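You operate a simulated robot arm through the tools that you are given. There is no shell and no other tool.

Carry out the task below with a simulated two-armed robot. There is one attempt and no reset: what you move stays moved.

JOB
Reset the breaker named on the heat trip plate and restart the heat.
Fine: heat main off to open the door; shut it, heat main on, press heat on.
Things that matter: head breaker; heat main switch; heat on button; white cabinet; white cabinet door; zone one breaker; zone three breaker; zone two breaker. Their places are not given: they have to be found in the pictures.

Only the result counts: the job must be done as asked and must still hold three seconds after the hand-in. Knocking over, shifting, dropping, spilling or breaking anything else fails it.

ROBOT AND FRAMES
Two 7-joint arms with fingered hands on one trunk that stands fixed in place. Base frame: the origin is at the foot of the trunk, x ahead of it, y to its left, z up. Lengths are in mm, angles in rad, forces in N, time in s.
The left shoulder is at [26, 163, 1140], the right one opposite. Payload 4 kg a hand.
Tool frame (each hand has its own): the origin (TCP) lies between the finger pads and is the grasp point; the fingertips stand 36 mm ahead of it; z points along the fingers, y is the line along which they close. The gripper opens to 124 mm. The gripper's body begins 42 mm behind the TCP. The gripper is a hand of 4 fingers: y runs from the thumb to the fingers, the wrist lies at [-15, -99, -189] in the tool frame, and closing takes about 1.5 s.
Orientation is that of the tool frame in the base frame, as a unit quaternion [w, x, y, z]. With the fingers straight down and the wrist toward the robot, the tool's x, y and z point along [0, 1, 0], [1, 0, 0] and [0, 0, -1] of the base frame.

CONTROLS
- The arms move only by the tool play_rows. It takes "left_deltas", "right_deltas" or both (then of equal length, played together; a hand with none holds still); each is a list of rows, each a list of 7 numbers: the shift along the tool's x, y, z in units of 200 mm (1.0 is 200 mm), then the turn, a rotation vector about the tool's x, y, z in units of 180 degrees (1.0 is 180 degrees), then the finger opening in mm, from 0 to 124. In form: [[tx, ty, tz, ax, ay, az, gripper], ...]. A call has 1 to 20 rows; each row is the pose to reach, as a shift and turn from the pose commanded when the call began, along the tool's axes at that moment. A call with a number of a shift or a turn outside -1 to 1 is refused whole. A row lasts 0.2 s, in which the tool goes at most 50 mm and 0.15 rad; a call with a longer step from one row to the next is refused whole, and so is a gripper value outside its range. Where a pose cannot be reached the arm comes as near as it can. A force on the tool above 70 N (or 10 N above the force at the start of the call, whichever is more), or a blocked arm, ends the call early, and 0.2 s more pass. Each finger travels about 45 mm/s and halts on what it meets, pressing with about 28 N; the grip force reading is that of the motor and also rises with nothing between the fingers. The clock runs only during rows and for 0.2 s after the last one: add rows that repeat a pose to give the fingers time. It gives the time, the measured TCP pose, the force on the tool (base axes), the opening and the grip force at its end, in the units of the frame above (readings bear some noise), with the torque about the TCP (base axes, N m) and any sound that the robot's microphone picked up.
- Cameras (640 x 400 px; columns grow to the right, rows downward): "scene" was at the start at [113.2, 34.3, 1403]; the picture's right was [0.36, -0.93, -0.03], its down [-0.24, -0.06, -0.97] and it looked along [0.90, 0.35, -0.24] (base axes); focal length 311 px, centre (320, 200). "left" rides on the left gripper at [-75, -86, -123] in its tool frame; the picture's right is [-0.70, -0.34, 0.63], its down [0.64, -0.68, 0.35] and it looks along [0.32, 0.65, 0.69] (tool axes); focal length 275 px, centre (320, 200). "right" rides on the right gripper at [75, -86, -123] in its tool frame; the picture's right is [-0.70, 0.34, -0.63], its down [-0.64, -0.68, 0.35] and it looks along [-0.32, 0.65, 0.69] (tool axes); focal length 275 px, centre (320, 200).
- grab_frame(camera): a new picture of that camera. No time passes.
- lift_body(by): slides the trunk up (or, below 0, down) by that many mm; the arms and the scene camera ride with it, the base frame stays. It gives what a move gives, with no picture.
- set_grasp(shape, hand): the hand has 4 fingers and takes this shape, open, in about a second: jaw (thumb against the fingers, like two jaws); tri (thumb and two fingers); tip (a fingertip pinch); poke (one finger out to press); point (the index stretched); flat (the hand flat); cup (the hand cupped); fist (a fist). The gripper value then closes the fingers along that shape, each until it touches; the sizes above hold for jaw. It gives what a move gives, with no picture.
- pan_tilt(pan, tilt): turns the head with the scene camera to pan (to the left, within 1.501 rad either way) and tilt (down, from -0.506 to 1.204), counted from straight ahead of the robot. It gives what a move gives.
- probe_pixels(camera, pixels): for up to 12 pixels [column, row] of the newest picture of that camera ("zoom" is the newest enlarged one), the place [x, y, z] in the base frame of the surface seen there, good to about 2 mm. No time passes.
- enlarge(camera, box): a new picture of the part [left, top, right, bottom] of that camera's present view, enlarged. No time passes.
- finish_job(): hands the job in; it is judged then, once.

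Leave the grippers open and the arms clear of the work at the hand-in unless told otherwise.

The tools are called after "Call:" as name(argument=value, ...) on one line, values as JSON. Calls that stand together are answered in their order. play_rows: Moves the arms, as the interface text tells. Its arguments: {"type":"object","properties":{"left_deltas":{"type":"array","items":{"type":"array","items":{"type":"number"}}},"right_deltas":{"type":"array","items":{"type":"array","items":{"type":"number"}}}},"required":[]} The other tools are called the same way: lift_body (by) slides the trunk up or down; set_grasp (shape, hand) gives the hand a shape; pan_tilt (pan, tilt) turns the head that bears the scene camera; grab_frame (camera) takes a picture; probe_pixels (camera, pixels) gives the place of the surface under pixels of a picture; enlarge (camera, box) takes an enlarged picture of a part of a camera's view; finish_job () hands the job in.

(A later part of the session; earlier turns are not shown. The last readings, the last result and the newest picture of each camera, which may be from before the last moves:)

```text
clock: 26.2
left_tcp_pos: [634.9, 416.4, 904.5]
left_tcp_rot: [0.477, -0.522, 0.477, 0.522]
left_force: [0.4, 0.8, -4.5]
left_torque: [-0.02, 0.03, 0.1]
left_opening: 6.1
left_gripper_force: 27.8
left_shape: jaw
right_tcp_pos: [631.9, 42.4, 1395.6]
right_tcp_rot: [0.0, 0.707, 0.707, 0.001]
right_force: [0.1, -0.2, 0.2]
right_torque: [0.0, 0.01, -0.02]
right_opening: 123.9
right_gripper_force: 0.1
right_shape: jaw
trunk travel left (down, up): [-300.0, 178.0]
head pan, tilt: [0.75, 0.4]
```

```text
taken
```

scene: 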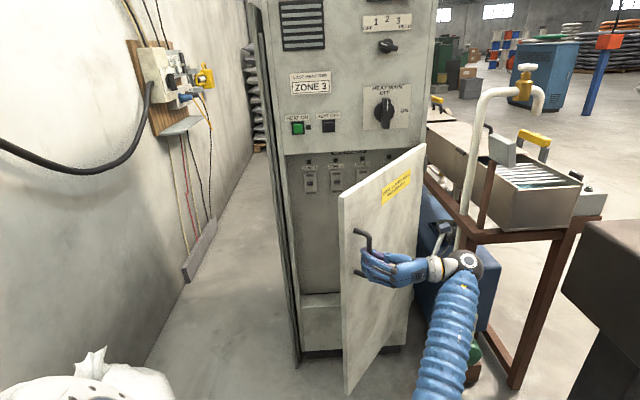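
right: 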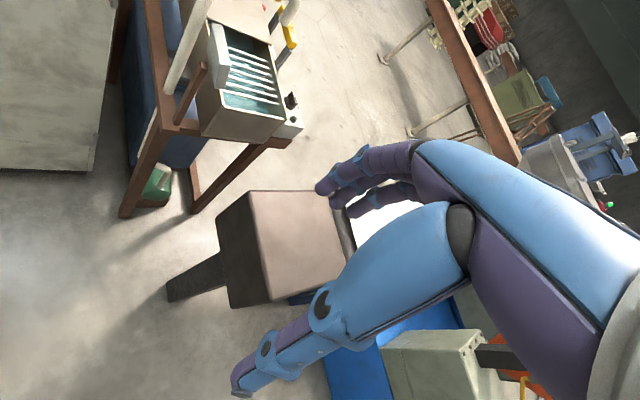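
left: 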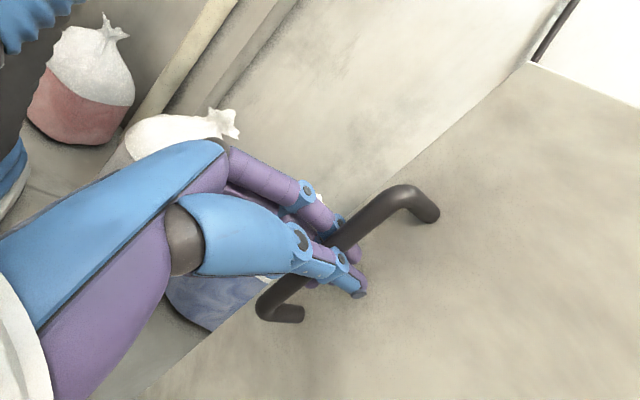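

Now the inside shows four breakers in the top row. I enlarge to see labels.

Call:
enlarge(camera="scene", box=[280, 140, 400, 220])

Call:
probe_pixels(camera="scene", pixels=[[309, 182], [337, 179], [363, 176], [386, 165], [295, 200], [345, 195], [425, 148], [330, 350], [320, 240]])

```text
5.00 times, centred on (340, 180) of scene
```

zoom: 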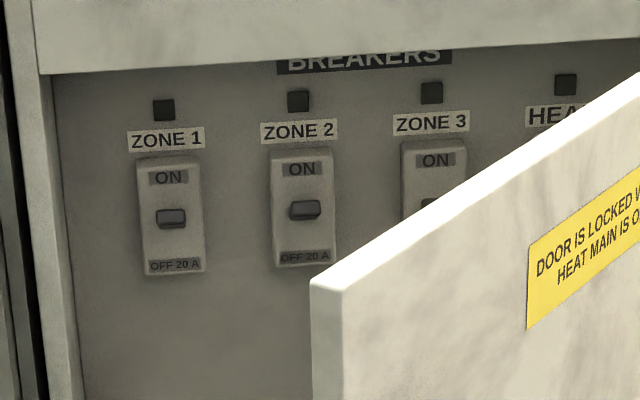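

```text
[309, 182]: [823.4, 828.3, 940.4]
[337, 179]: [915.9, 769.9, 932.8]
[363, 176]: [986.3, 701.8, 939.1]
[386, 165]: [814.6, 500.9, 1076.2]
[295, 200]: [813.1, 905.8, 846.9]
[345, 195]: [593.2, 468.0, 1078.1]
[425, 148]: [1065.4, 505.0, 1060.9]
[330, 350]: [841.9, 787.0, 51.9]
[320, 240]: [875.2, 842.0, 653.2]
```

The breakers are ZONE 1, ZONE 2, ZONE 3, HEAD from left to right. The door still covers ZONE 3, so I keep pulling 20° more, letting the bar turn a bit in the grip.

Call:
play_rows(left_deltas=[[0, -0.016, -0.095, -0.006, 0, 0, 0], [0, -0.0363, -0.1895, -0.012, 0, 0, 0], [0, -0.0605, -0.283, -0.018, 0, 0, 0], [0, -0.089, -0.375, -0.024, 0, 0, 0], [0, -0.1215, -0.4665, -0.03, 0, 0, 0], [0, -0.1575, -0.556, -0.036, 0, 0, 0], [0, -0.198, -0.6445, -0.042, 0, 0, 0], [0, -0.241, -0.7305, -0.048, 0, 0, 0]])

Call:
grab_frame(camera="scene")

```text
clock: 28.2
left_tcp_pos: [647.0, 435.8, 927.9]
left_tcp_rot: [0.442, -0.55, 0.406, 0.581]
left_force: [-38.0, -7.7, -28.7]
left_torque: [0.3, -0.8, -0.51]
left_opening: 0.0
left_gripper_force: 27.6
left_shape: jaw
left hand out of reach, approached as far as the arm can: row 4, 5, 6, 7, 8
right_tcp_pos: [629.7, 42.2, 1394.8]
right_tcp_rot: [0.0, 0.707, 0.708, 0.0]
right_force: [-0.3, -0.3, 1.5]
right_torque: [0.03, 0.02, -0.03]
right_opening: 123.6
right_gripper_force: 0.0
right_shape: jaw
trunk travel left (down, up): [-300.0, 178.0]
head pan, tilt: [0.75, 0.4]
stopped in row 8 (left hand): the arm was blocked; the commanded pose is now the measured one
```

```text
taken
```

scene: 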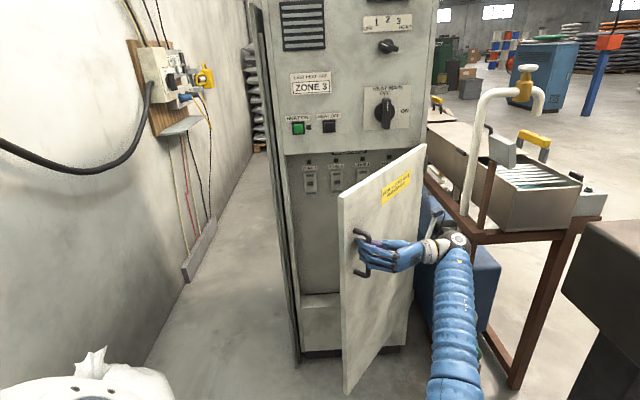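

The wrist hit its limit; the door stayed at ~50° and the bar slipped in the grip. I open the hand and back straight off the handle.

Call:
play_rows(left_deltas=[[0, 0, 0, 0, 0, 0, 60], [0, 0, 0, 0, 0, 0, 100], [0, 0, 0, 0, 0, 0, 124], [0, 0, 0, 0, 0, 0, 124], [0, 0, 0, 0, 0, 0, 124], [0, 0, 0, 0, 0, 0, 124], [0, 0, 0, 0, 0, 0, 124], [0, 0, -0.1, 0, 0, 0, 124], [0, 0, -0.2, 0, 0, 0, 124], [0, 0, -0.3, 0, 0, 0, 124], [0, 0, -0.4, 0, 0, 0, 124], [0, 0, -0.45, 0, 0, 0, 124]])

Call:
grab_frame(camera="scene")

Call:
grab_frame(camera="left")

```text
clock: 31.0
left_tcp_pos: [652.2, 439.5, 938.5]
left_tcp_rot: [0.447, -0.544, 0.377, 0.602]
left_force: [0.1, 0.5, 0.1]
left_torque: [-0.03, 0.01, 0.01]
left_opening: 123.9
left_gripper_force: 0.1
left_shape: jaw
left hand out of reach, approached as far as the arm can: row 10, 11, 12
right_tcp_pos: [630.8, 42.6, 1395.1]
right_tcp_rot: [0.0, 0.707, 0.708, 0.0]
right_force: [-0.4, 0.1, 0.9]
right_torque: [-0.01, -0.01, -0.02]
right_opening: 123.5
right_gripper_force: 0.0
right_shape: jaw
trunk travel left (down, up): [-300.0, 178.0]
head pan, tilt: [0.75, 0.4]
stopped in row 12 (left hand): the arm was blocked; the commanded pose is now the measured one
```

```text
taken
```

scene: 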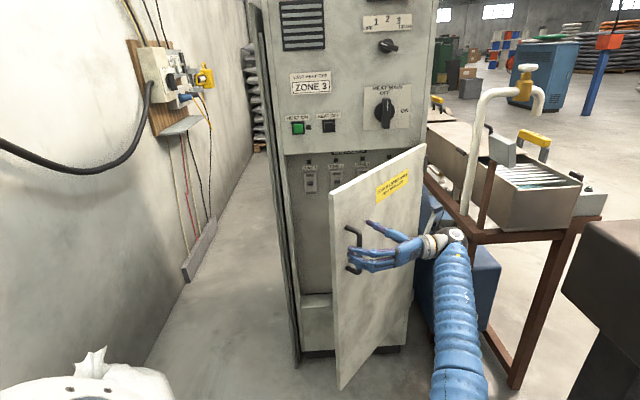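

```text
taken
```

left: 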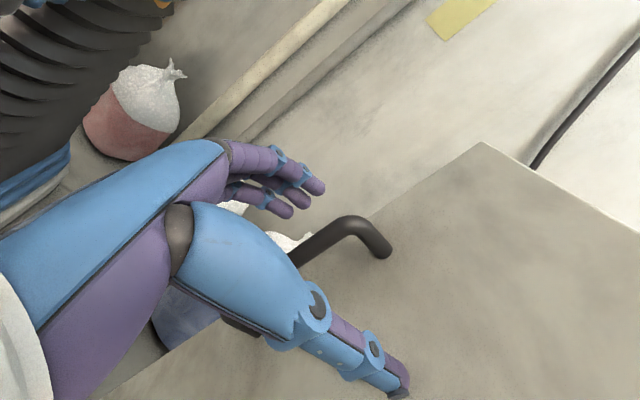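

The door eased back to ~45° and the retreat is at the edge of reach because the hand is well below the shoulder. The fingers only straddle the bar, so lowering the trunk 150 mm slides the hand below the handle and helps reach.

Call:
lift_body(by=-150)

Call:
grab_frame(camera="scene")

Call:
grab_frame(camera="left")

```text
clock: 32.7
left_tcp_pos: [652.6, 437.3, 788.8]
left_tcp_rot: [0.447, -0.544, 0.379, 0.601]
left_force: [-0.9, -0.8, 0.5]
left_torque: [0.02, -0.01, -0.03]
left_opening: 123.8
left_gripper_force: 0.0
left_shape: jaw
right_tcp_pos: [629.4, 43.8, 1247.0]
right_tcp_rot: [0.0, 0.707, 0.707, 0.0]
right_force: [0.1, -0.4, 0.0]
right_torque: [-0.01, -0.01, 0.02]
right_opening: 123.8
right_gripper_force: 0.0
right_shape: jaw
trunk travel left (down, up): [-150.0, 328.0]
head pan, tilt: [0.75, 0.4]
```

```text
taken
```

scene: 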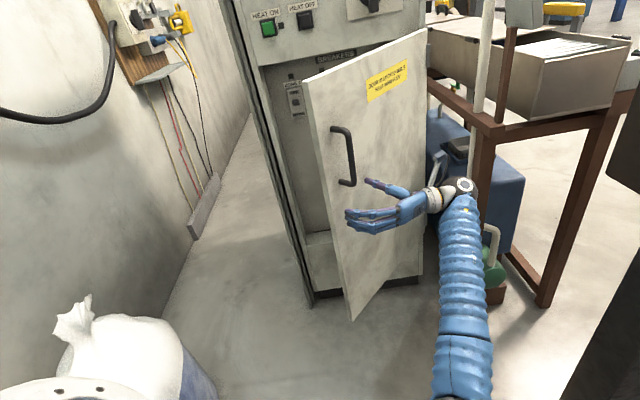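

```text
taken
```

left: 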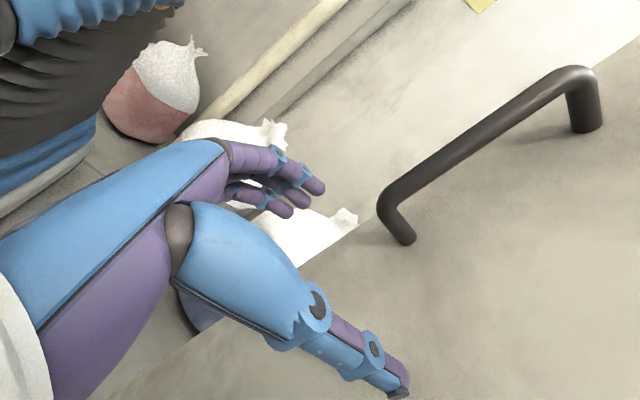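

The hand is free below the handle. I move it away from the door toward the robot, then turn it back to pointing forward with y up.

Call:
play_rows(left_deltas=[[0.0107, 0.085, -0.0967, 0, 0, 0, 124], [0.0213, 0.17, -0.193, 0, 0, 0, 124], [0.032, 0.255, -0.29, 0, 0, 0, 124], [0.0249, 0.2965, -0.2905, 0.0233, -0.0185, 0.0331, 124], [0.0178, 0.3381, -0.2909, 0.0466, -0.0371, 0.0663, 124], [0.0108, 0.3796, -0.2914, 0.0699, -0.0556, 0.0994, 124], [0.0037, 0.4212, -0.2918, 0.0933, -0.0742, 0.1326, 124], [-0.0034, 0.4627, -0.2923, 0.1166, -0.0927, 0.1657, 124], [-0.0105, 0.5042, -0.2928, 0.1399, -0.1112, 0.1988, 124], [-0.0175, 0.5458, -0.2932, 0.1632, -0.1298, 0.232, 124], [-0.0246, 0.5873, -0.2937, 0.1865, -0.1483, 0.2651, 124], [-0.0317, 0.6288, -0.2942, 0.2098, -0.1668, 0.2982, 124], [-0.0388, 0.6704, -0.2946, 0.2332, -0.1854, 0.3314, 124], [-0.0458, 0.7119, -0.2951, 0.2565, -0.2039, 0.3645, 124], [-0.0529, 0.7535, -0.2955, 0.2798, -0.2225, 0.3977, 124], [-0.06, 0.795, -0.296, 0.3031, -0.241, 0.4308, 124]])

Call:
grab_frame(camera="scene")

```text
clock: 36.1
left_tcp_pos: [520.0, 331.5, 788.6]
left_tcp_rot: [0.27, 0.272, 0.653, 0.654]
left_force: [-0.1, -0.6, 0.2]
left_torque: [-0.02, 0.02, 0.01]
left_opening: 124.1
left_gripper_force: 0.0
left_shape: jaw
left hand out of reach, approached as far as the arm can: row 3
right_tcp_pos: [630.6, 42.7, 1244.9]
right_tcp_rot: [0.0, 0.707, 0.707, 0.001]
right_force: [-0.6, 1.6, 0.2]
right_torque: [0.04, 0.02, -0.01]
right_opening: 123.8
right_gripper_force: 0.1
right_shape: jaw
trunk travel left (down, up): [-150.0, 328.0]
head pan, tilt: [0.75, 0.4]
```

```text
taken
```

scene: 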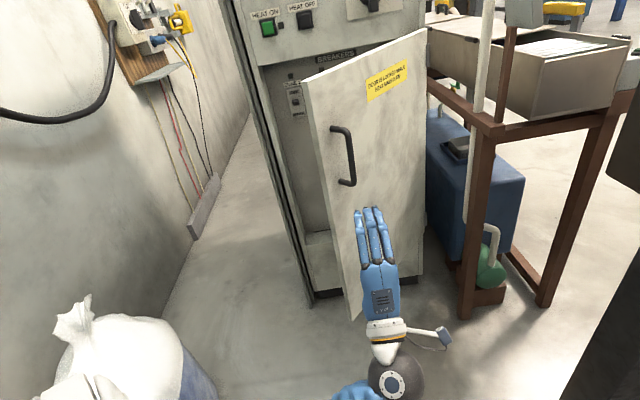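

The hand is clear. I'll go round the door's free edge with the index stretched and push it open from inside. First set "point" and probe the door edge and the sack at lower left.

Call:
set_grasp(hand="left", shape="point")

Call:
probe_pixels(camera="scene", pixels=[[308, 90], [354, 315], [80, 315], [130, 355], [180, 375], [30, 380], [427, 35], [345, 130]])

```text
clock: 37.0
left_tcp_pos: [520.6, 331.5, 788.4]
left_tcp_rot: [0.27, 0.271, 0.653, 0.654]
left_force: [0.0, -0.1, 0.3]
left_torque: [-0.02, 0.01, 0.0]
left_opening: 116.2
left_gripper_force: 0.0
left_shape: point
right_tcp_pos: [630.2, 43.5, 1244.1]
right_tcp_rot: [-0.001, 0.707, 0.707, 0.0]
right_force: [-0.1, -0.2, 0.1]
right_torque: [0.0, -0.01, -0.01]
right_opening: 123.6
right_gripper_force: 0.0
right_shape: jaw
trunk travel left (down, up): [-150.0, 328.0]
head pan, tilt: [0.75, 0.4]
```

```text
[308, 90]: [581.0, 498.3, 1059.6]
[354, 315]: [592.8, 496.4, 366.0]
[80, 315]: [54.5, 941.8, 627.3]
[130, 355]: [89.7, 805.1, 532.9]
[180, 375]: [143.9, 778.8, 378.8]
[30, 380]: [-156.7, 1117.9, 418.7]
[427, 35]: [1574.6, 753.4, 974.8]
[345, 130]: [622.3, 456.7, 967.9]
```

The door edge is at about (585,498). I swing the hand around it to its left, turning to point straight ahead (heading 0).

Call:
play_rows(left_deltas=[[0.09, 0.075, -0.09, 0, -0.02, 0, 116], [0.177, 0.15, -0.177, 0, -0.05, 0, 116], [0.276, 0.181, -0.069, 0, -0.08, 0, 116], [0.375, 0.213, 0.04, 0, -0.11, 0, 116], [0.474, 0.244, 0.148, 0, -0.14, 0, 116], [0.574, 0.275, 0.257, 0, -0.17, 0, 116], [0.673, 0.306, 0.365, 0, -0.2, 0, 116], [0.772, 0.338, 0.473, 0, -0.22, 0, 116], [0.871, 0.369, 0.582, 0, -0.24, 0, 116], [0.97, 0.4, 0.69, 0, -0.25, 0, 116]])

Call:
grab_frame(camera="scene")

Call:
grab_frame(camera="left")

```text
clock: 38.3
left_tcp_pos: [522.8, 459.0, 858.6]
left_tcp_rot: [0.489, 0.259, 0.573, 0.604]
left_force: [-14.7, 9.7, -10.9]
left_torque: [0.95, -0.34, -1.34]
left_opening: 0.0
left_gripper_force: 0.0
left_shape: point
left hand out of reach, approached as far as the arm can: row 2, 3, 4, 5, 6
right_tcp_pos: [630.8, 55.2, 1247.0]
right_tcp_rot: [-0.002, 0.704, 0.71, 0.0]
right_force: [-2.4, 4.2, 1.9]
right_torque: [-0.31, -0.19, -0.08]
right_opening: 124.0
right_gripper_force: 0.1
right_shape: jaw
trunk travel left (down, up): [-150.0, 328.0]
head pan, tilt: [0.75, 0.4]
stopped in row 6 (left hand): the arm was blocked; the commanded pose is now the measured one
```

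```text
taken
```

scene: 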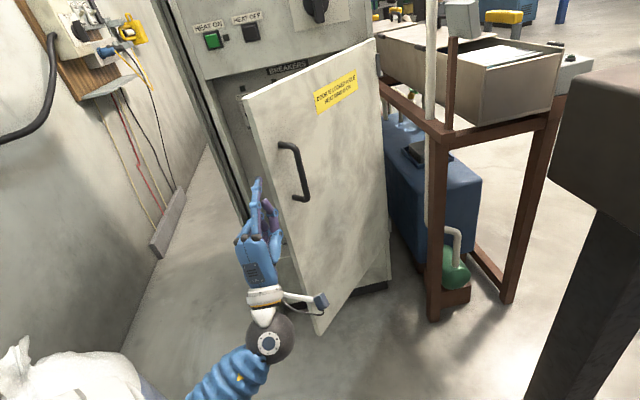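

```text
taken
```

left: 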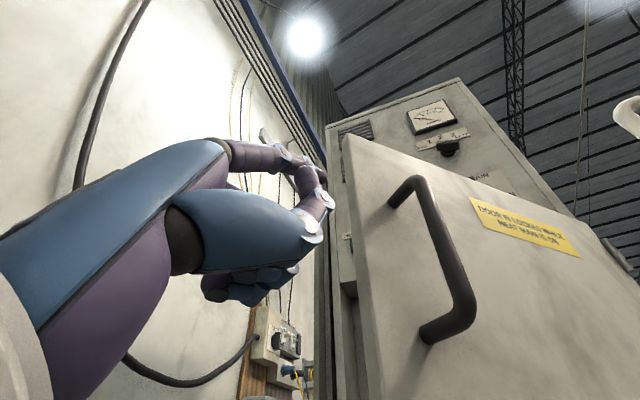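

The arm got blocked close to the body, and the view shifted a little. I hold still for a moment and re-read.

Call:
play_rows(left_deltas=[[0, 0, 0, 0, 0, 0, 116], [0, 0, 0, 0, 0, 0, 116]])

Call:
grab_frame(camera="scene")

Call:
grab_frame(camera="right")

```text
clock: 38.6
left_tcp_pos: [381.7, 551.1, 818.2]
left_tcp_rot: [0.433, 0.223, 0.569, 0.662]
left_force: [-0.8, 2.3, 0.0]
left_torque: [0.1, 0.01, -0.19]
left_opening: 116.2
left_gripper_force: 0.0
left_shape: point
right_tcp_pos: [552.3, 158.7, 1236.8]
right_tcp_rot: [-0.004, 0.639, 0.77, -0.008]
right_force: [1.3, 3.4, -0.6]
right_torque: [-0.24, 0.1, 0.02]
right_opening: 124.1
right_gripper_force: 0.0
right_shape: jaw
trunk travel left (down, up): [-150.0, 328.0]
head pan, tilt: [0.75, 0.4]
stopped in row 1 (left hand): the arm was blocked; the commanded pose is now the measured one
```

```text
taken
```

scene: 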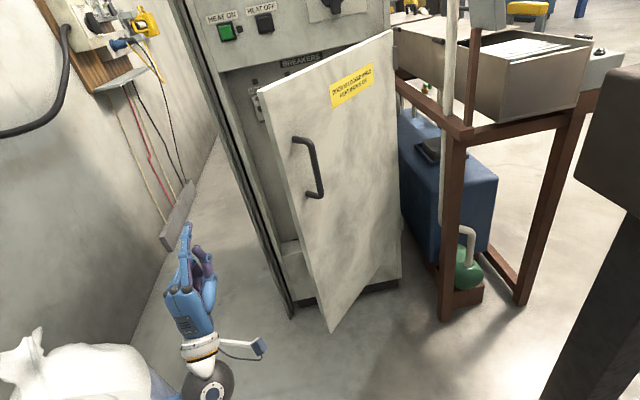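

```text
taken
```

right: 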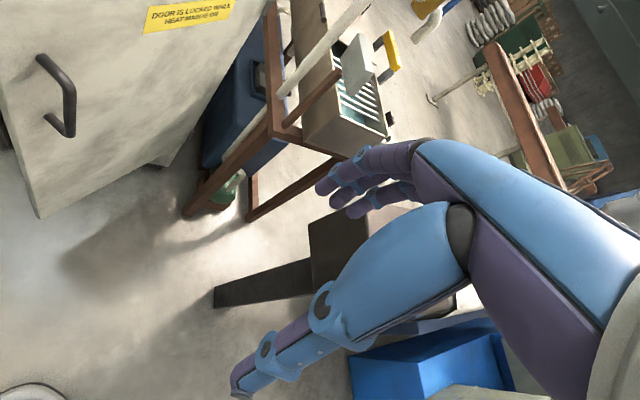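

Both arms' readings have shifted, as if the trunk was being turned by a self-contact at the left elbow. I look down-left at my own arm before moving anything.

Call:
pan_tilt(pan=0.9, tilt=1.1)

Call:
grab_frame(camera="scene")

Call:
grab_frame(camera="left")

```text
clock: 39.7
left_tcp_pos: [364.9, 532.6, 834.1]
left_tcp_rot: [0.313, 0.328, 0.554, 0.698]
left_force: [1.0, -0.3, 0.8]
left_torque: [-0.01, 0.01, 0.03]
left_opening: 116.3
left_gripper_force: 0.0
left_shape: point
right_tcp_pos: [604.4, 5.9, 1259.8]
right_tcp_rot: [-0.022, 0.71, 0.704, 0.027]
right_force: [-1.4, -0.8, 2.1]
right_torque: [0.04, -0.15, -0.03]
right_opening: 123.7
right_gripper_force: 0.0
right_shape: jaw
trunk travel left (down, up): [-150.0, 328.0]
head pan, tilt: [0.901, 1.1]
```

```text
taken
```

scene: 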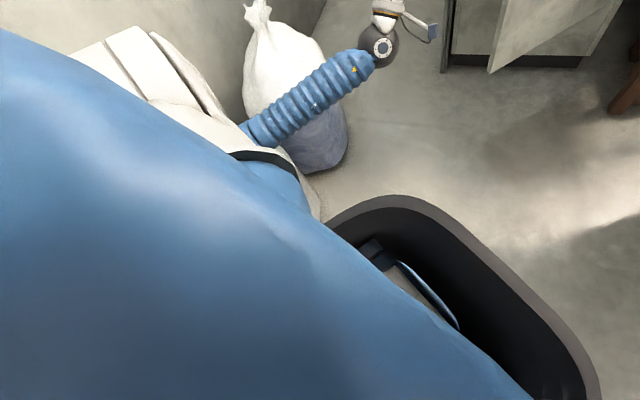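

```text
taken
```

left: 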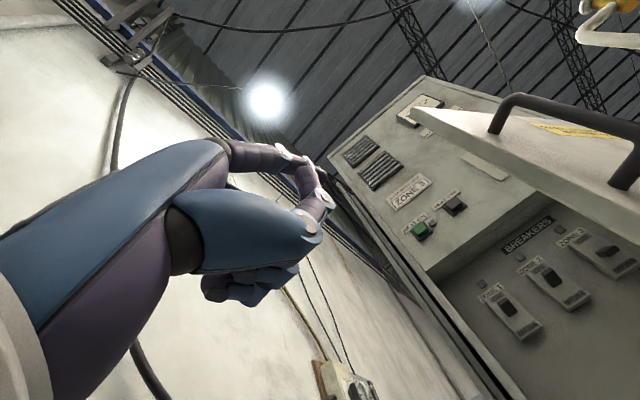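

The trunk is swinging back. I hold for a second to let it settle and read again.

Call:
play_rows(right_deltas=[[0, 0, 0, 0, 0, 0, 124], [0, 0, 0, 0, 0, 0, 124], [0, 0, 0, 0, 0, 0, 124], [0, 0, 0, 0, 0, 0, 124], [0, 0, 0, 0, 0, 0, 124]])

Call:
grab_frame(camera="scene")

```text
clock: 40.0
left_tcp_pos: [466.6, 562.4, 667.0]
left_tcp_rot: [0.312, 0.363, 0.597, 0.644]
left_force: [28.3, -25.7, 37.0]
left_torque: [-1.54, 2.52, 2.59]
left_opening: 0.0
left_gripper_force: 0.1
left_shape: point
right_tcp_pos: [764.0, 36.8, 1190.5]
right_tcp_rot: [0.01, 0.758, 0.652, -0.03]
right_force: [3.1, 11.9, -21.5]
right_torque: [-1.05, 0.05, -0.12]
right_opening: 123.5
right_gripper_force: 0.0
right_shape: jaw
trunk travel left (down, up): [-150.0, 328.0]
head pan, tilt: [0.901, 1.1]
stopped in row 1 (left hand): the arm was blocked; the commanded pose is now the measured one
```

```text
taken
```

scene: 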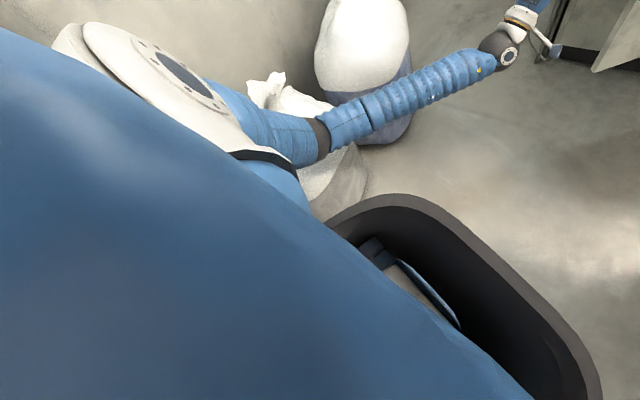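

The body rocks because the folded left arm is jammed. I ease the left arm forward and up, away from the body, in small steps.

Call:
play_rows(left_deltas=[[-0.0175, 0.05, 0.067, 0, 0, 0, 116], [-0.035, 0.1, 0.133, 0, 0, 0, 116], [-0.0525, 0.15, 0.2, 0, 0, 0, 116], [-0.07, 0.2, 0.267, 0, 0, 0, 116], [-0.0875, 0.25, 0.333, 0, 0, 0, 116], [-0.105, 0.3, 0.4, 0, 0, 0, 116]])

Call:
grab_frame(camera="scene")

```text
clock: 40.3
left_tcp_pos: [580.9, 163.2, 842.6]
left_tcp_rot: [0.801, 0.056, 0.512, 0.306]
left_force: [-8.1, -0.7, 15.0]
left_torque: [-0.41, 1.25, -0.11]
left_opening: 0.0
left_gripper_force: 0.1
left_shape: point
right_tcp_pos: [746.1, -256.9, 1346.7]
right_tcp_rot: [0.156, 0.909, 0.387, -0.017]
right_force: [-7.9, 18.2, -1.9]
right_torque: [-1.51, -0.65, -0.09]
right_opening: 124.0
right_gripper_force: 0.0
right_shape: jaw
trunk travel left (down, up): [-150.0, 328.0]
head pan, tilt: [0.901, 1.1]
stopped in row 1 (left hand): the arm was blocked; the commanded pose is now the measured one
```

```text
taken
```

scene: 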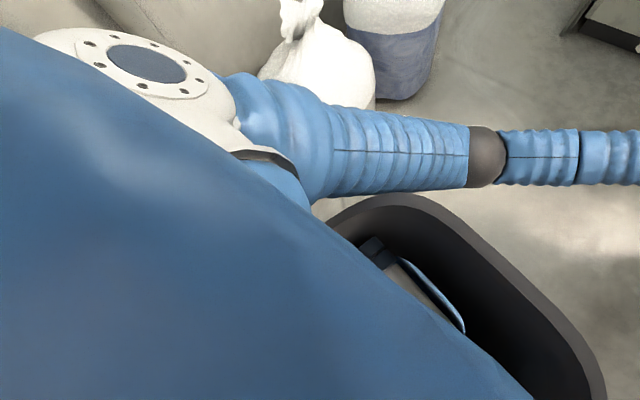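

The trunk is swinging considerably. I let time pass with a neutral head move and look.

Call:
pan_tilt(pan=0.6, tilt=0.4)

Call:
grab_frame(camera="scene")

Call:
grab_frame(camera="left")

Call:
grab_frame(camera="right")

```text
clock: 41.4
left_tcp_pos: [792.0, 181.7, 713.3]
left_tcp_rot: [0.65, 0.414, 0.474, 0.426]
left_force: [0.7, -0.5, 5.5]
left_torque: [0.05, 0.37, 0.01]
left_opening: 0.0
left_gripper_force: 0.0
left_shape: point
right_tcp_pos: [729.8, -247.2, 1360.6]
right_tcp_rot: [0.132, 0.915, 0.381, -0.002]
right_force: [-7.8, 2.2, 14.4]
right_torque: [0.13, -0.36, 0.2]
right_opening: 123.9
right_gripper_force: 0.1
right_shape: jaw
trunk travel left (down, up): [-150.0, 328.0]
head pan, tilt: [0.6, 0.4]
```

```text
taken
```

scene: 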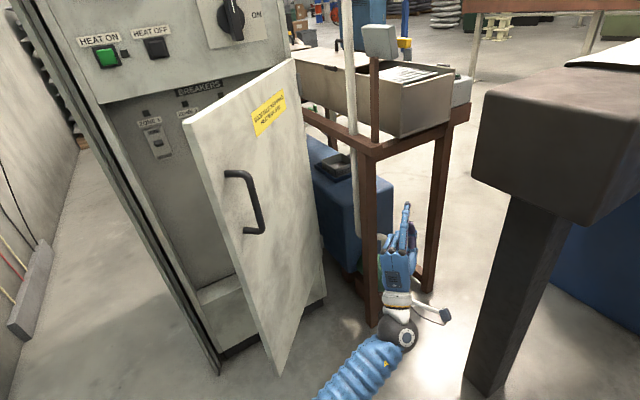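

```text
taken
```

left: 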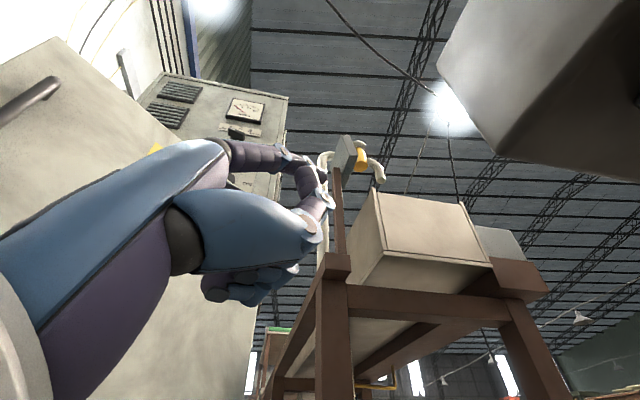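

```text
taken
```

right: 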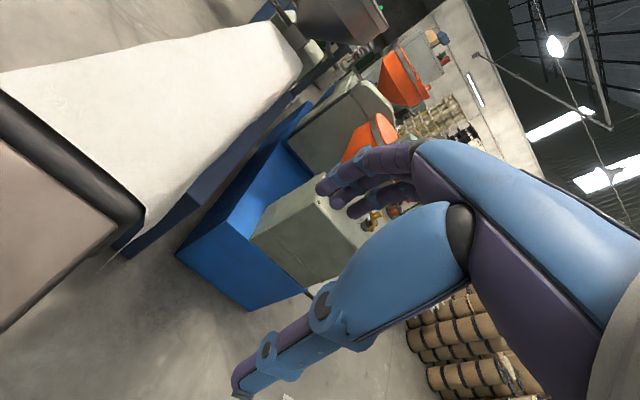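

The waist appears to have been turning. I hold both hands for one second and check whether it is steady now.

Call:
play_rows(left_deltas=[[0, 0, 0, 0, 0, 0, 116], [0, 0, 0, 0, 0, 0, 116], [0, 0, 0, 0, 0, 0, 116]], right_deltas=[[0, 0, 0, 0, 0, 0, 124], [0, 0, 0, 0, 0, 0, 124], [0, 0, 0, 0, 0, 0, 124]])

Call:
grab_frame(camera="scene")

```text
clock: 41.7
left_tcp_pos: [722.4, 246.8, 661.5]
left_tcp_rot: [0.521, 0.334, 0.561, 0.549]
left_force: [2.3, 10.5, 5.4]
left_torque: [0.15, 0.29, -0.8]
left_opening: 116.4
left_gripper_force: 0.1
left_shape: point
right_tcp_pos: [881.1, -163.6, 1277.4]
right_tcp_rot: [0.104, 0.807, 0.581, -0.003]
right_force: [-6.1, 6.3, 1.2]
right_torque: [-0.52, -0.51, -0.07]
right_opening: 123.7
right_gripper_force: 0.1
right_shape: jaw
trunk travel left (down, up): [-150.0, 328.0]
head pan, tilt: [0.6, 0.4]
stopped in row 1 (left hand): the arm was blocked; the commanded pose is now the measured one
```

```text
taken
```

scene: 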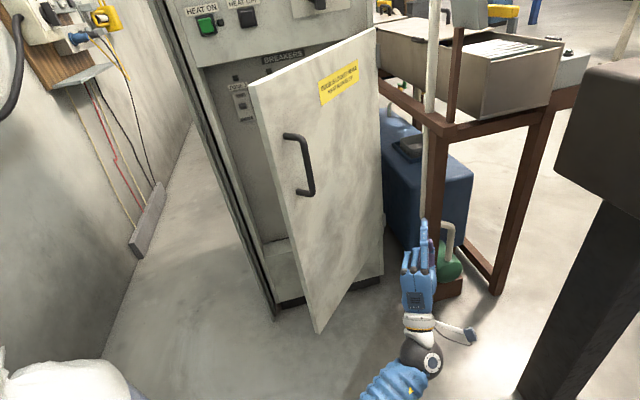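

Still swinging. I just let time pass with small head moves and watch the readings settle.

Call:
pan_tilt(pan=0.62, tilt=0.4)

Call:
pan_tilt(pan=0.6, tilt=0.42)

Call:
pan_tilt(pan=0.6, tilt=0.4)

Call:
grab_frame(camera="scene")

```text
clock: 42.4
left_tcp_pos: [745.3, 229.8, 657.6]
left_tcp_rot: [0.554, 0.368, 0.549, 0.506]
left_force: [0.4, -2.2, 0.7]
left_torque: [-0.02, -0.02, 0.16]
left_opening: 116.1
left_gripper_force: 0.1
left_shape: point
right_tcp_pos: [859.2, -183.2, 1286.4]
right_tcp_rot: [0.112, 0.843, 0.527, -0.021]
right_force: [0.1, -0.5, 0.8]
right_torque: [0.1, -0.01, 0.06]
right_opening: 123.7
right_gripper_force: 0.1
right_shape: jaw
trunk travel left (down, up): [-150.0, 328.0]
head pan, tilt: [0.62, 0.4]
```

```text
clock: 43.0
left_tcp_pos: [748.0, 215.8, 657.2]
left_tcp_rot: [0.554, 0.369, 0.548, 0.506]
left_force: [-0.2, -0.4, 0.7]
left_torque: [0.02, -0.01, 0.02]
left_opening: 116.3
left_gripper_force: 0.0
left_shape: point
right_tcp_pos: [862.1, -200.6, 1284.9]
right_tcp_rot: [0.108, 0.844, 0.526, -0.02]
right_force: [0.1, 0.0, 1.1]
right_torque: [0.02, -0.03, 0.02]
right_opening: 123.9
right_gripper_force: 0.1
right_shape: jaw
trunk travel left (down, up): [-150.0, 328.0]
head pan, tilt: [0.6, 0.421]
```

```text
clock: 43.6
left_tcp_pos: [745.6, 218.9, 657.0]
left_tcp_rot: [0.555, 0.367, 0.549, 0.506]
left_force: [-0.3, 0.7, 0.5]
left_torque: [-0.01, 0.0, -0.03]
left_opening: 116.3
left_gripper_force: 0.1
left_shape: point
right_tcp_pos: [861.7, -196.3, 1285.7]
right_tcp_rot: [0.109, 0.843, 0.527, -0.021]
right_force: [-0.2, -0.5, 0.1]
right_torque: [-0.03, -0.01, 0.01]
right_opening: 124.0
right_gripper_force: 0.0
right_shape: jaw
trunk travel left (down, up): [-150.0, 328.0]
head pan, tilt: [0.6, 0.4]
```

```text
taken
```

scene: 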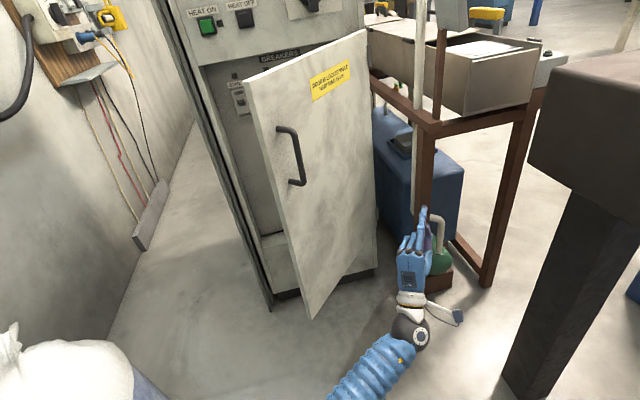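

Steady now; nothing else looks disturbed. I bring the right hand back gently toward its earlier place so the body straightens, with the left holding.

Call:
play_rows(left_deltas=[[0, 0, 0, 0, 0, 0, 116], [0, 0, 0, 0, 0, 0, 116], [0, 0, 0, 0, 0, 0, 116], [0, 0, 0, 0, 0, 0, 116]], right_deltas=[[0.008, -0.08, -0.006, 0.0033, 0.0049, -0.012, 124], [0.016, -0.16, -0.012, 0.0067, 0.0098, -0.024, 124], [0.024, -0.24, -0.019, 0.01, 0.0148, -0.0359, 124], [0.032, -0.32, -0.025, 0.0134, 0.0197, -0.0479, 124]])

Call:
grab_frame(camera="scene")

```text
clock: 44.6
left_tcp_pos: [745.1, 215.9, 657.6]
left_tcp_rot: [0.554, 0.368, 0.549, 0.507]
left_force: [0.7, -0.2, -0.1]
left_torque: [0.04, -0.02, -0.01]
left_opening: 116.3
left_gripper_force: 0.1
left_shape: point
right_tcp_pos: [807.5, -162.9, 1279.0]
right_tcp_rot: [0.074, 0.802, 0.592, -0.014]
right_force: [0.2, 0.6, 0.0]
right_torque: [-0.02, 0.01, 0.0]
right_opening: 123.9
right_gripper_force: 0.0
right_shape: jaw
trunk travel left (down, up): [-150.0, 328.0]
head pan, tilt: [0.6, 0.4]
```

```text
taken
```

scene: 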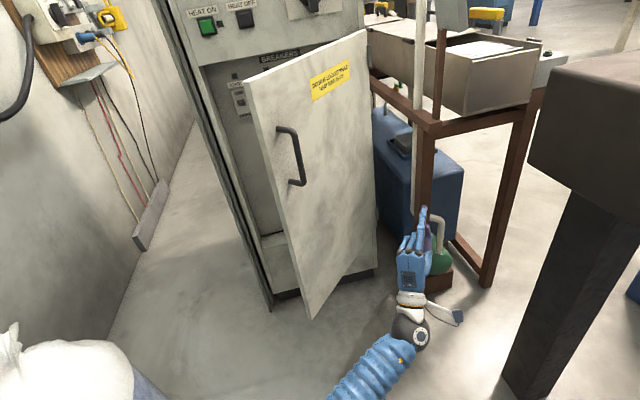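

Control is good again and the trunk is upright. I set the left hand to jaw and probe the handle and door edge anew.

Call:
set_grasp(hand="left", shape="jaw")

Call:
probe_pixels(camera="scene", pixels=[[292, 150], [297, 165], [288, 135], [300, 183], [248, 85], [312, 315], [367, 32], [340, 150], [265, 170], [425, 180], [413, 250]])

```text
clock: 45.5
left_tcp_pos: [745.5, 217.4, 656.7]
left_tcp_rot: [0.554, 0.37, 0.548, 0.506]
left_force: [0.1, 1.0, 0.3]
left_torque: [-0.03, 0.01, 0.01]
left_opening: 123.9
left_gripper_force: 0.1
left_shape: jaw
right_tcp_pos: [807.1, -162.3, 1278.9]
right_tcp_rot: [0.075, 0.802, 0.592, -0.013]
right_force: [0.2, -0.9, 1.3]
right_torque: [-0.03, 0.02, 0.04]
right_opening: 123.9
right_gripper_force: 0.0
right_shape: jaw
trunk travel left (down, up): [-150.0, 328.0]
head pan, tilt: [0.6, 0.4]
```

```text
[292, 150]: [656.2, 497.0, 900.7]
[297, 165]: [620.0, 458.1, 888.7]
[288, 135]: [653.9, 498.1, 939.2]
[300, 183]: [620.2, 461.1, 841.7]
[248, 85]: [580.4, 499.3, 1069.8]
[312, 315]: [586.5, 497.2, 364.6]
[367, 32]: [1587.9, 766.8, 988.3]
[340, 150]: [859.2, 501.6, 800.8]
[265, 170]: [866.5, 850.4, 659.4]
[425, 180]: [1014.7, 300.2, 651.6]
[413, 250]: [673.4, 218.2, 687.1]
```

Door's outer face is at y≈499 (45° open) and the handle bar at (621,464). I turn the hand to face the handle (heading 75°, fingers closing sideways) while rising, still well short of it.

Call:
play_rows(left_deltas=[[0.002, 0.0825, -0.04, -0.0238, 0.0227, -0.0291, 124], [0.004, 0.165, -0.08, -0.0475, 0.0454, -0.0583, 124], [0.006, 0.2475, -0.12, -0.0713, 0.0681, -0.0874, 124], [0.008, 0.33, -0.16, -0.0951, 0.0908, -0.1165, 124], [0.01, 0.4125, -0.2, -0.1188, 0.1135, -0.1457, 124], [0.012, 0.495, -0.24, -0.1426, 0.1363, -0.1748, 124], [0.014, 0.5775, -0.28, -0.1664, 0.159, -0.2039, 124], [0.016, 0.66, -0.32, -0.1901, 0.1817, -0.2331, 124], [0.018, 0.7425, -0.36, -0.2139, 0.2044, -0.2622, 124], [0.02, 0.825, -0.4, -0.2377, 0.2271, -0.2913, 124], [0.022, 0.9075, -0.44, -0.2614, 0.2498, -0.3205, 124], [0.023, 0.99, -0.478, -0.2852, 0.2725, -0.3496, 124]])

Call:
grab_frame(camera="scene")

```text
clock: 48.1
left_tcp_pos: [621.1, 255.3, 843.9]
left_tcp_rot: [0.564, -0.433, 0.553, 0.433]
left_force: [-0.1, -0.4, -1.3]
left_torque: [0.01, -0.02, 0.01]
left_opening: 123.9
left_gripper_force: 0.1
left_shape: jaw
right_tcp_pos: [804.9, -163.9, 1282.3]
right_tcp_rot: [0.074, 0.803, 0.591, -0.012]
right_force: [0.0, 0.1, 0.2]
right_torque: [0.01, -0.03, 0.01]
right_opening: 124.1
right_gripper_force: 0.1
right_shape: jaw
trunk travel left (down, up): [-150.0, 328.0]
head pan, tilt: [0.6, 0.4]
```

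```text
taken
```

scene: 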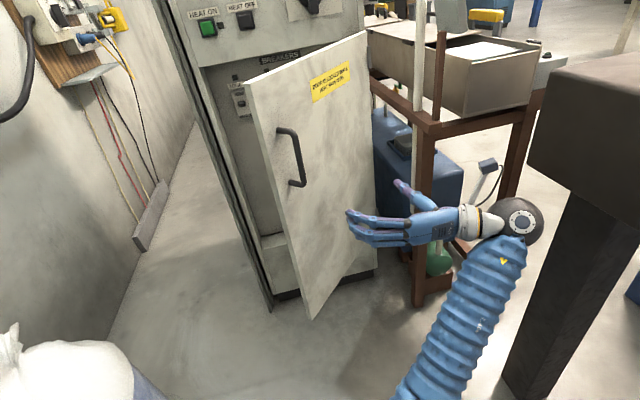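

Now to the pre-grasp in front of the handle, narrowing the jaws to 64.

Call:
play_rows(left_deltas=[[-0.076, 0.068, 0.146, 0, 0, 0, 64], [-0.152, 0.136, 0.292, 0, 0, 0, 64], [-0.229, 0.203, 0.439, 0, 0, 0, 64], [-0.305, 0.271, 0.585, 0, 0, 0, 64], [-0.305, 0.271, 0.585, 0, 0, 0, 64]])

Call:
grab_frame(camera="left")

Call:
enlarge(camera="scene", box=[220, 80, 420, 280])

```text
clock: 49.3
left_tcp_pos: [598.7, 377.0, 895.3]
left_tcp_rot: [0.561, -0.432, 0.56, 0.431]
left_force: [-0.3, 0.3, 0.1]
left_torque: [0.0, 0.0, 0.02]
left_opening: 64.5
left_gripper_force: 0.1
left_shape: jaw
right_tcp_pos: [806.3, -163.1, 1278.2]
right_tcp_rot: [0.074, 0.803, 0.591, -0.014]
right_force: [0.4, 0.3, -0.4]
right_torque: [0.02, -0.02, 0.01]
right_opening: 124.1
right_gripper_force: 0.2
right_shape: jaw
trunk travel left (down, up): [-150.0, 328.0]
head pan, tilt: [0.6, 0.4]
```

```text
taken
```

left: 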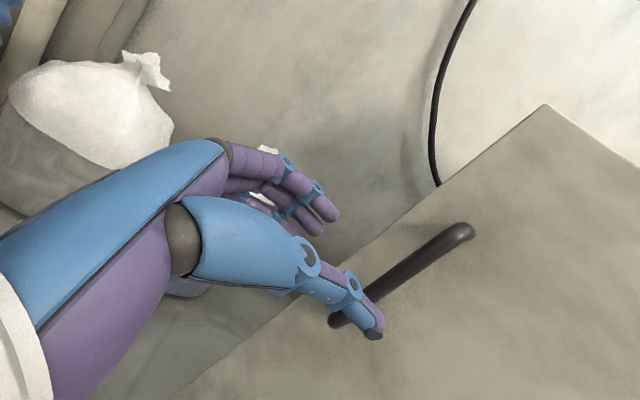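

```text
2.00 times, centred on (320, 180) of scene
```

zoom: 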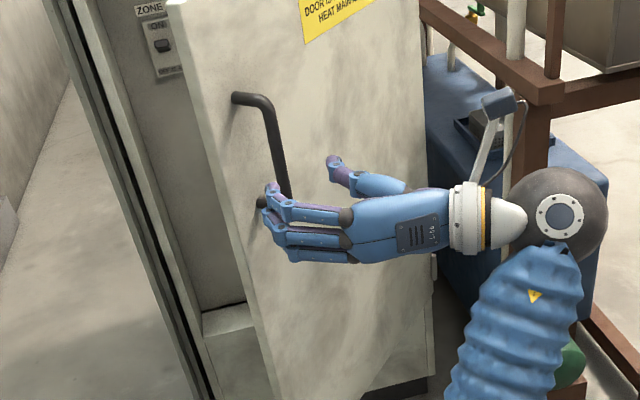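

The hand is centred on the bar, 90 mm short. I advance 73 mm and close.

Call:
play_rows(left_deltas=[[-0.02, 0, 0.1, 0, 0, 0, 64], [-0.05, 0, 0.2, 0, 0, 0, 64], [-0.05, 0, 0.3, 0, 0, 0, 64], [-0.05, 0, 0.365, 0, 0, 0, 64], [-0.05, 0, 0.365, 0, 0, 0, 40], [-0.05, 0, 0.365, 0, 0, 0, 10], [-0.05, 0, 0.365, 0, 0, 0, 0], [-0.05, 0, 0.365, 0, 0, 0, 0], [-0.05, 0, 0.365, 0, 0, 0, 0], [-0.05, 0, 0.365, 0, 0, 0, 0]])

Call:
grab_frame(camera="left")

```text
clock: 51.5
left_tcp_pos: [615.0, 446.9, 906.1]
left_tcp_rot: [0.56, -0.433, 0.56, 0.43]
left_force: [0.4, 0.4, 0.7]
left_torque: [0.05, 0.04, 0.1]
left_opening: 8.7
left_gripper_force: 28.2
left_shape: jaw
right_tcp_pos: [807.0, -162.6, 1280.0]
right_tcp_rot: [0.073, 0.803, 0.592, -0.013]
right_force: [-0.2, -0.6, 0.5]
right_torque: [-0.04, 0.01, 0.03]
right_opening: 124.0
right_gripper_force: 0.1
right_shape: jaw
trunk travel left (down, up): [-150.0, 328.0]
head pan, tilt: [0.6, 0.4]
```

```text
taken
```

left: 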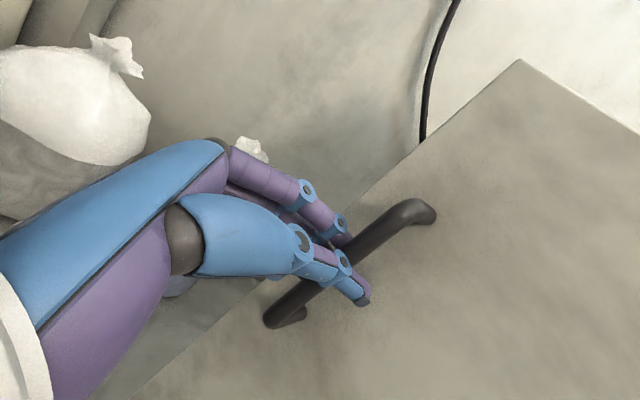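

Gripped again (28 N). I pull the handle along the arc another 28°, turning the hand only slightly.

Call:
play_rows(left_deltas=[[0, -0.036, -0.091, -0.0025, 0, 0, 0], [0, -0.076, -0.1795, -0.005, 0, 0, 0], [0, -0.12, -0.266, -0.0075, 0, 0, 0], [0, -0.1675, -0.3515, -0.01, 0, 0, 0], [0, -0.219, -0.434, -0.0125, 0, 0, 0], [0, -0.274, -0.515, -0.015, 0, 0, 0], [0, -0.332, -0.593, -0.0175, 0, 0, 0], [0, -0.394, -0.669, -0.02, 0, 0, 0], [0, -0.459, -0.741, -0.0225, 0, 0, 0], [0, -0.528, -0.8115, -0.025, 0, 0, 0], [0, -0.613, -0.8915, -0.028, 0, 0, 0]])

Call:
grab_frame(camera="scene")

Call:
grab_frame(camera="left")

```text
clock: 53.9
left_tcp_pos: [691.0, 244.1, 906.4]
left_tcp_rot: [0.54, -0.457, 0.541, 0.455]
left_force: [10.7, 6.5, 1.3]
left_torque: [0.05, 0.07, 0.12]
left_opening: 9.6
left_gripper_force: 28.0
left_shape: jaw
right_tcp_pos: [807.2, -163.8, 1277.9]
right_tcp_rot: [0.073, 0.802, 0.592, -0.014]
right_force: [0.5, -0.9, 0.7]
right_torque: [-0.01, 0.03, 0.0]
right_opening: 123.9
right_gripper_force: 0.0
right_shape: jaw
trunk travel left (down, up): [-150.0, 328.0]
head pan, tilt: [0.6, 0.4]
```

```text
taken
```

scene: 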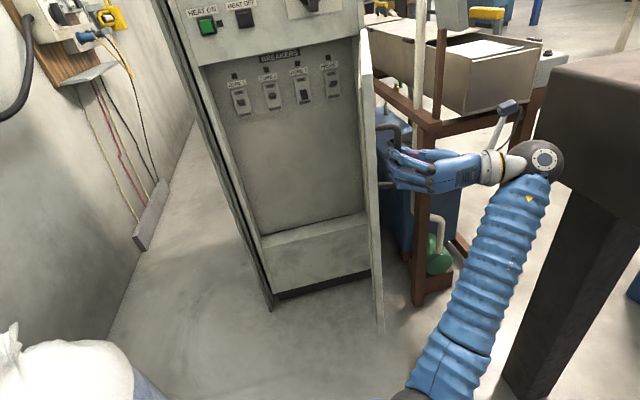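

```text
taken
```

left: 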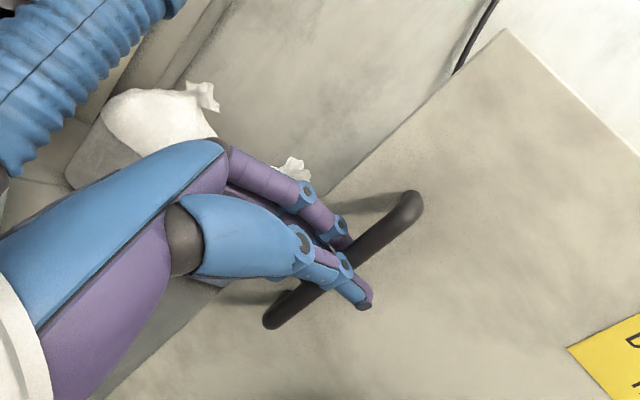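

The door is now ~74° open and all four breakers are visible. I enlarge them and probe.

Call:
enlarge(camera="scene", box=[220, 40, 370, 130])

Call:
probe_pixels(camera="scene", pixels=[[240, 97], [271, 94], [304, 92], [332, 85], [304, 85], [304, 105], [367, 60], [383, 330], [290, 140], [360, 40], [375, 215]])

```text
4.27 times, centred on (295, 85) of scene
```

zoom: 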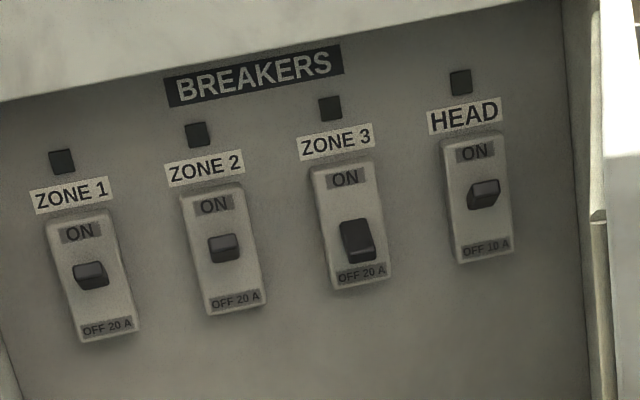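

```text
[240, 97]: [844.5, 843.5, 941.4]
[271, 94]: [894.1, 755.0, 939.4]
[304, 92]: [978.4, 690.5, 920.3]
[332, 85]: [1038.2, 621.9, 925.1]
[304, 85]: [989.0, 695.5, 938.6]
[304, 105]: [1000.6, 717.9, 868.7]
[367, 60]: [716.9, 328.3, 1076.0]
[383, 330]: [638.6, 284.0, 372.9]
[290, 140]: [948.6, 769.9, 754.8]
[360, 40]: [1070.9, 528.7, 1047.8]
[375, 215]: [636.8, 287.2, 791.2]
```

ZONE 3's toggle hangs lower than the others, so it is the tripped one. I probe toggles and bodies in the zoom.

Call:
probe_pixels(camera="zoom", pixels=[[355, 228], [362, 255], [346, 222], [358, 264], [325, 200], [378, 215], [345, 178], [362, 275], [225, 247], [225, 237], [90, 275], [485, 193]])

Call:
enlarge(camera="scene", box=[260, 70, 350, 120])

```text
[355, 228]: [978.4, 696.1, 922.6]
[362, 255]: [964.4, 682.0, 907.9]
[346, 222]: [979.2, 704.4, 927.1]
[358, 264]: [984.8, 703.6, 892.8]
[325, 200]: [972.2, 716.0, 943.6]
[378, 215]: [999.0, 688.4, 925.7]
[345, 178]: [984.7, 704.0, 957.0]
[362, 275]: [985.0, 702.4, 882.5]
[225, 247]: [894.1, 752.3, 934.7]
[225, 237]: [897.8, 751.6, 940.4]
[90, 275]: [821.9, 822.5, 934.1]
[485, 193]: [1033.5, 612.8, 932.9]
```

```text
7.11 times, centred on (305, 95) of scene
```

zoom: 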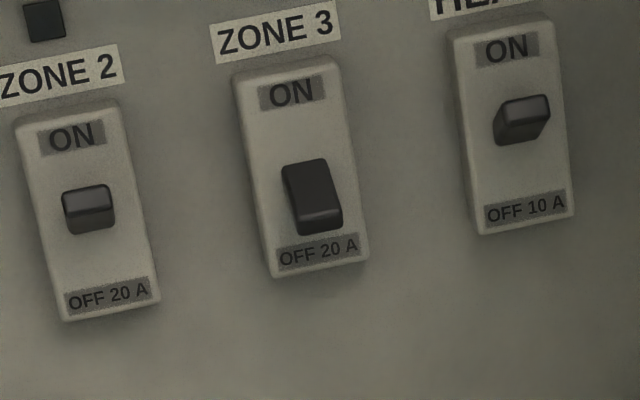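

ZONE 3's toggle tip is low (z≈906) while the others are up (z≈937). Before releasing the handle I check where the dark block lies relative to my wrist.

Call:
probe_pixels(camera="scene", pixels=[[535, 75], [560, 66], [600, 60], [620, 100], [575, 130], [600, 180], [590, 220], [630, 150], [540, 150], [510, 105], [490, 170], [530, 175]])

Call:
pan_tilt(pan=0.1, tilt=0.6)

Call:
grab_frame(camera="scene")

```text
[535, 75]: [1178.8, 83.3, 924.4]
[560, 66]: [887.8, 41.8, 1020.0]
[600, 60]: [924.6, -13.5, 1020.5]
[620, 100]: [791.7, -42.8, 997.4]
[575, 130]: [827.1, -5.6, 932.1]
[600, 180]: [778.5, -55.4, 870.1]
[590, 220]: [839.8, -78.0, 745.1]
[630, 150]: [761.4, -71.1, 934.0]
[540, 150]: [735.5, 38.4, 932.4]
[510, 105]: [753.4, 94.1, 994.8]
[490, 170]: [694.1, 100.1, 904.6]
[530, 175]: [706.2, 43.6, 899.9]
```

```text
clock: 54.8
left_tcp_pos: [689.3, 245.5, 906.4]
left_tcp_rot: [0.541, -0.456, 0.541, 0.455]
left_force: [11.2, 7.9, 1.1]
left_torque: [0.0, 0.09, 0.1]
left_opening: 9.9
left_gripper_force: 28.0
left_shape: jaw
right_tcp_pos: [807.3, -163.5, 1278.4]
right_tcp_rot: [0.074, 0.802, 0.592, -0.014]
right_force: [0.2, -0.3, 0.4]
right_torque: [-0.01, -0.01, 0.02]
right_opening: 124.0
right_gripper_force: 0.1
right_shape: jaw
trunk travel left (down, up): [-150.0, 328.0]
head pan, tilt: [0.099, 0.6]
```

```text
taken
```

scene: 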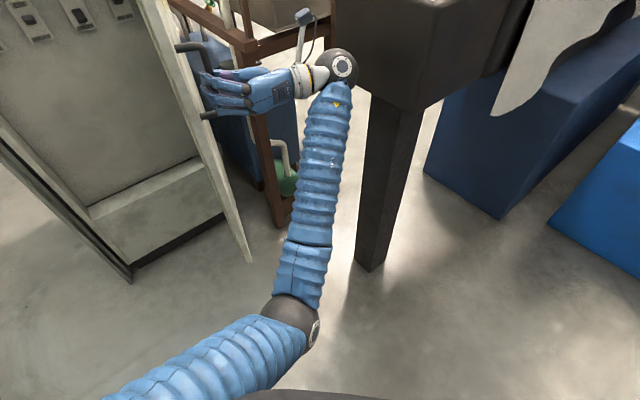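

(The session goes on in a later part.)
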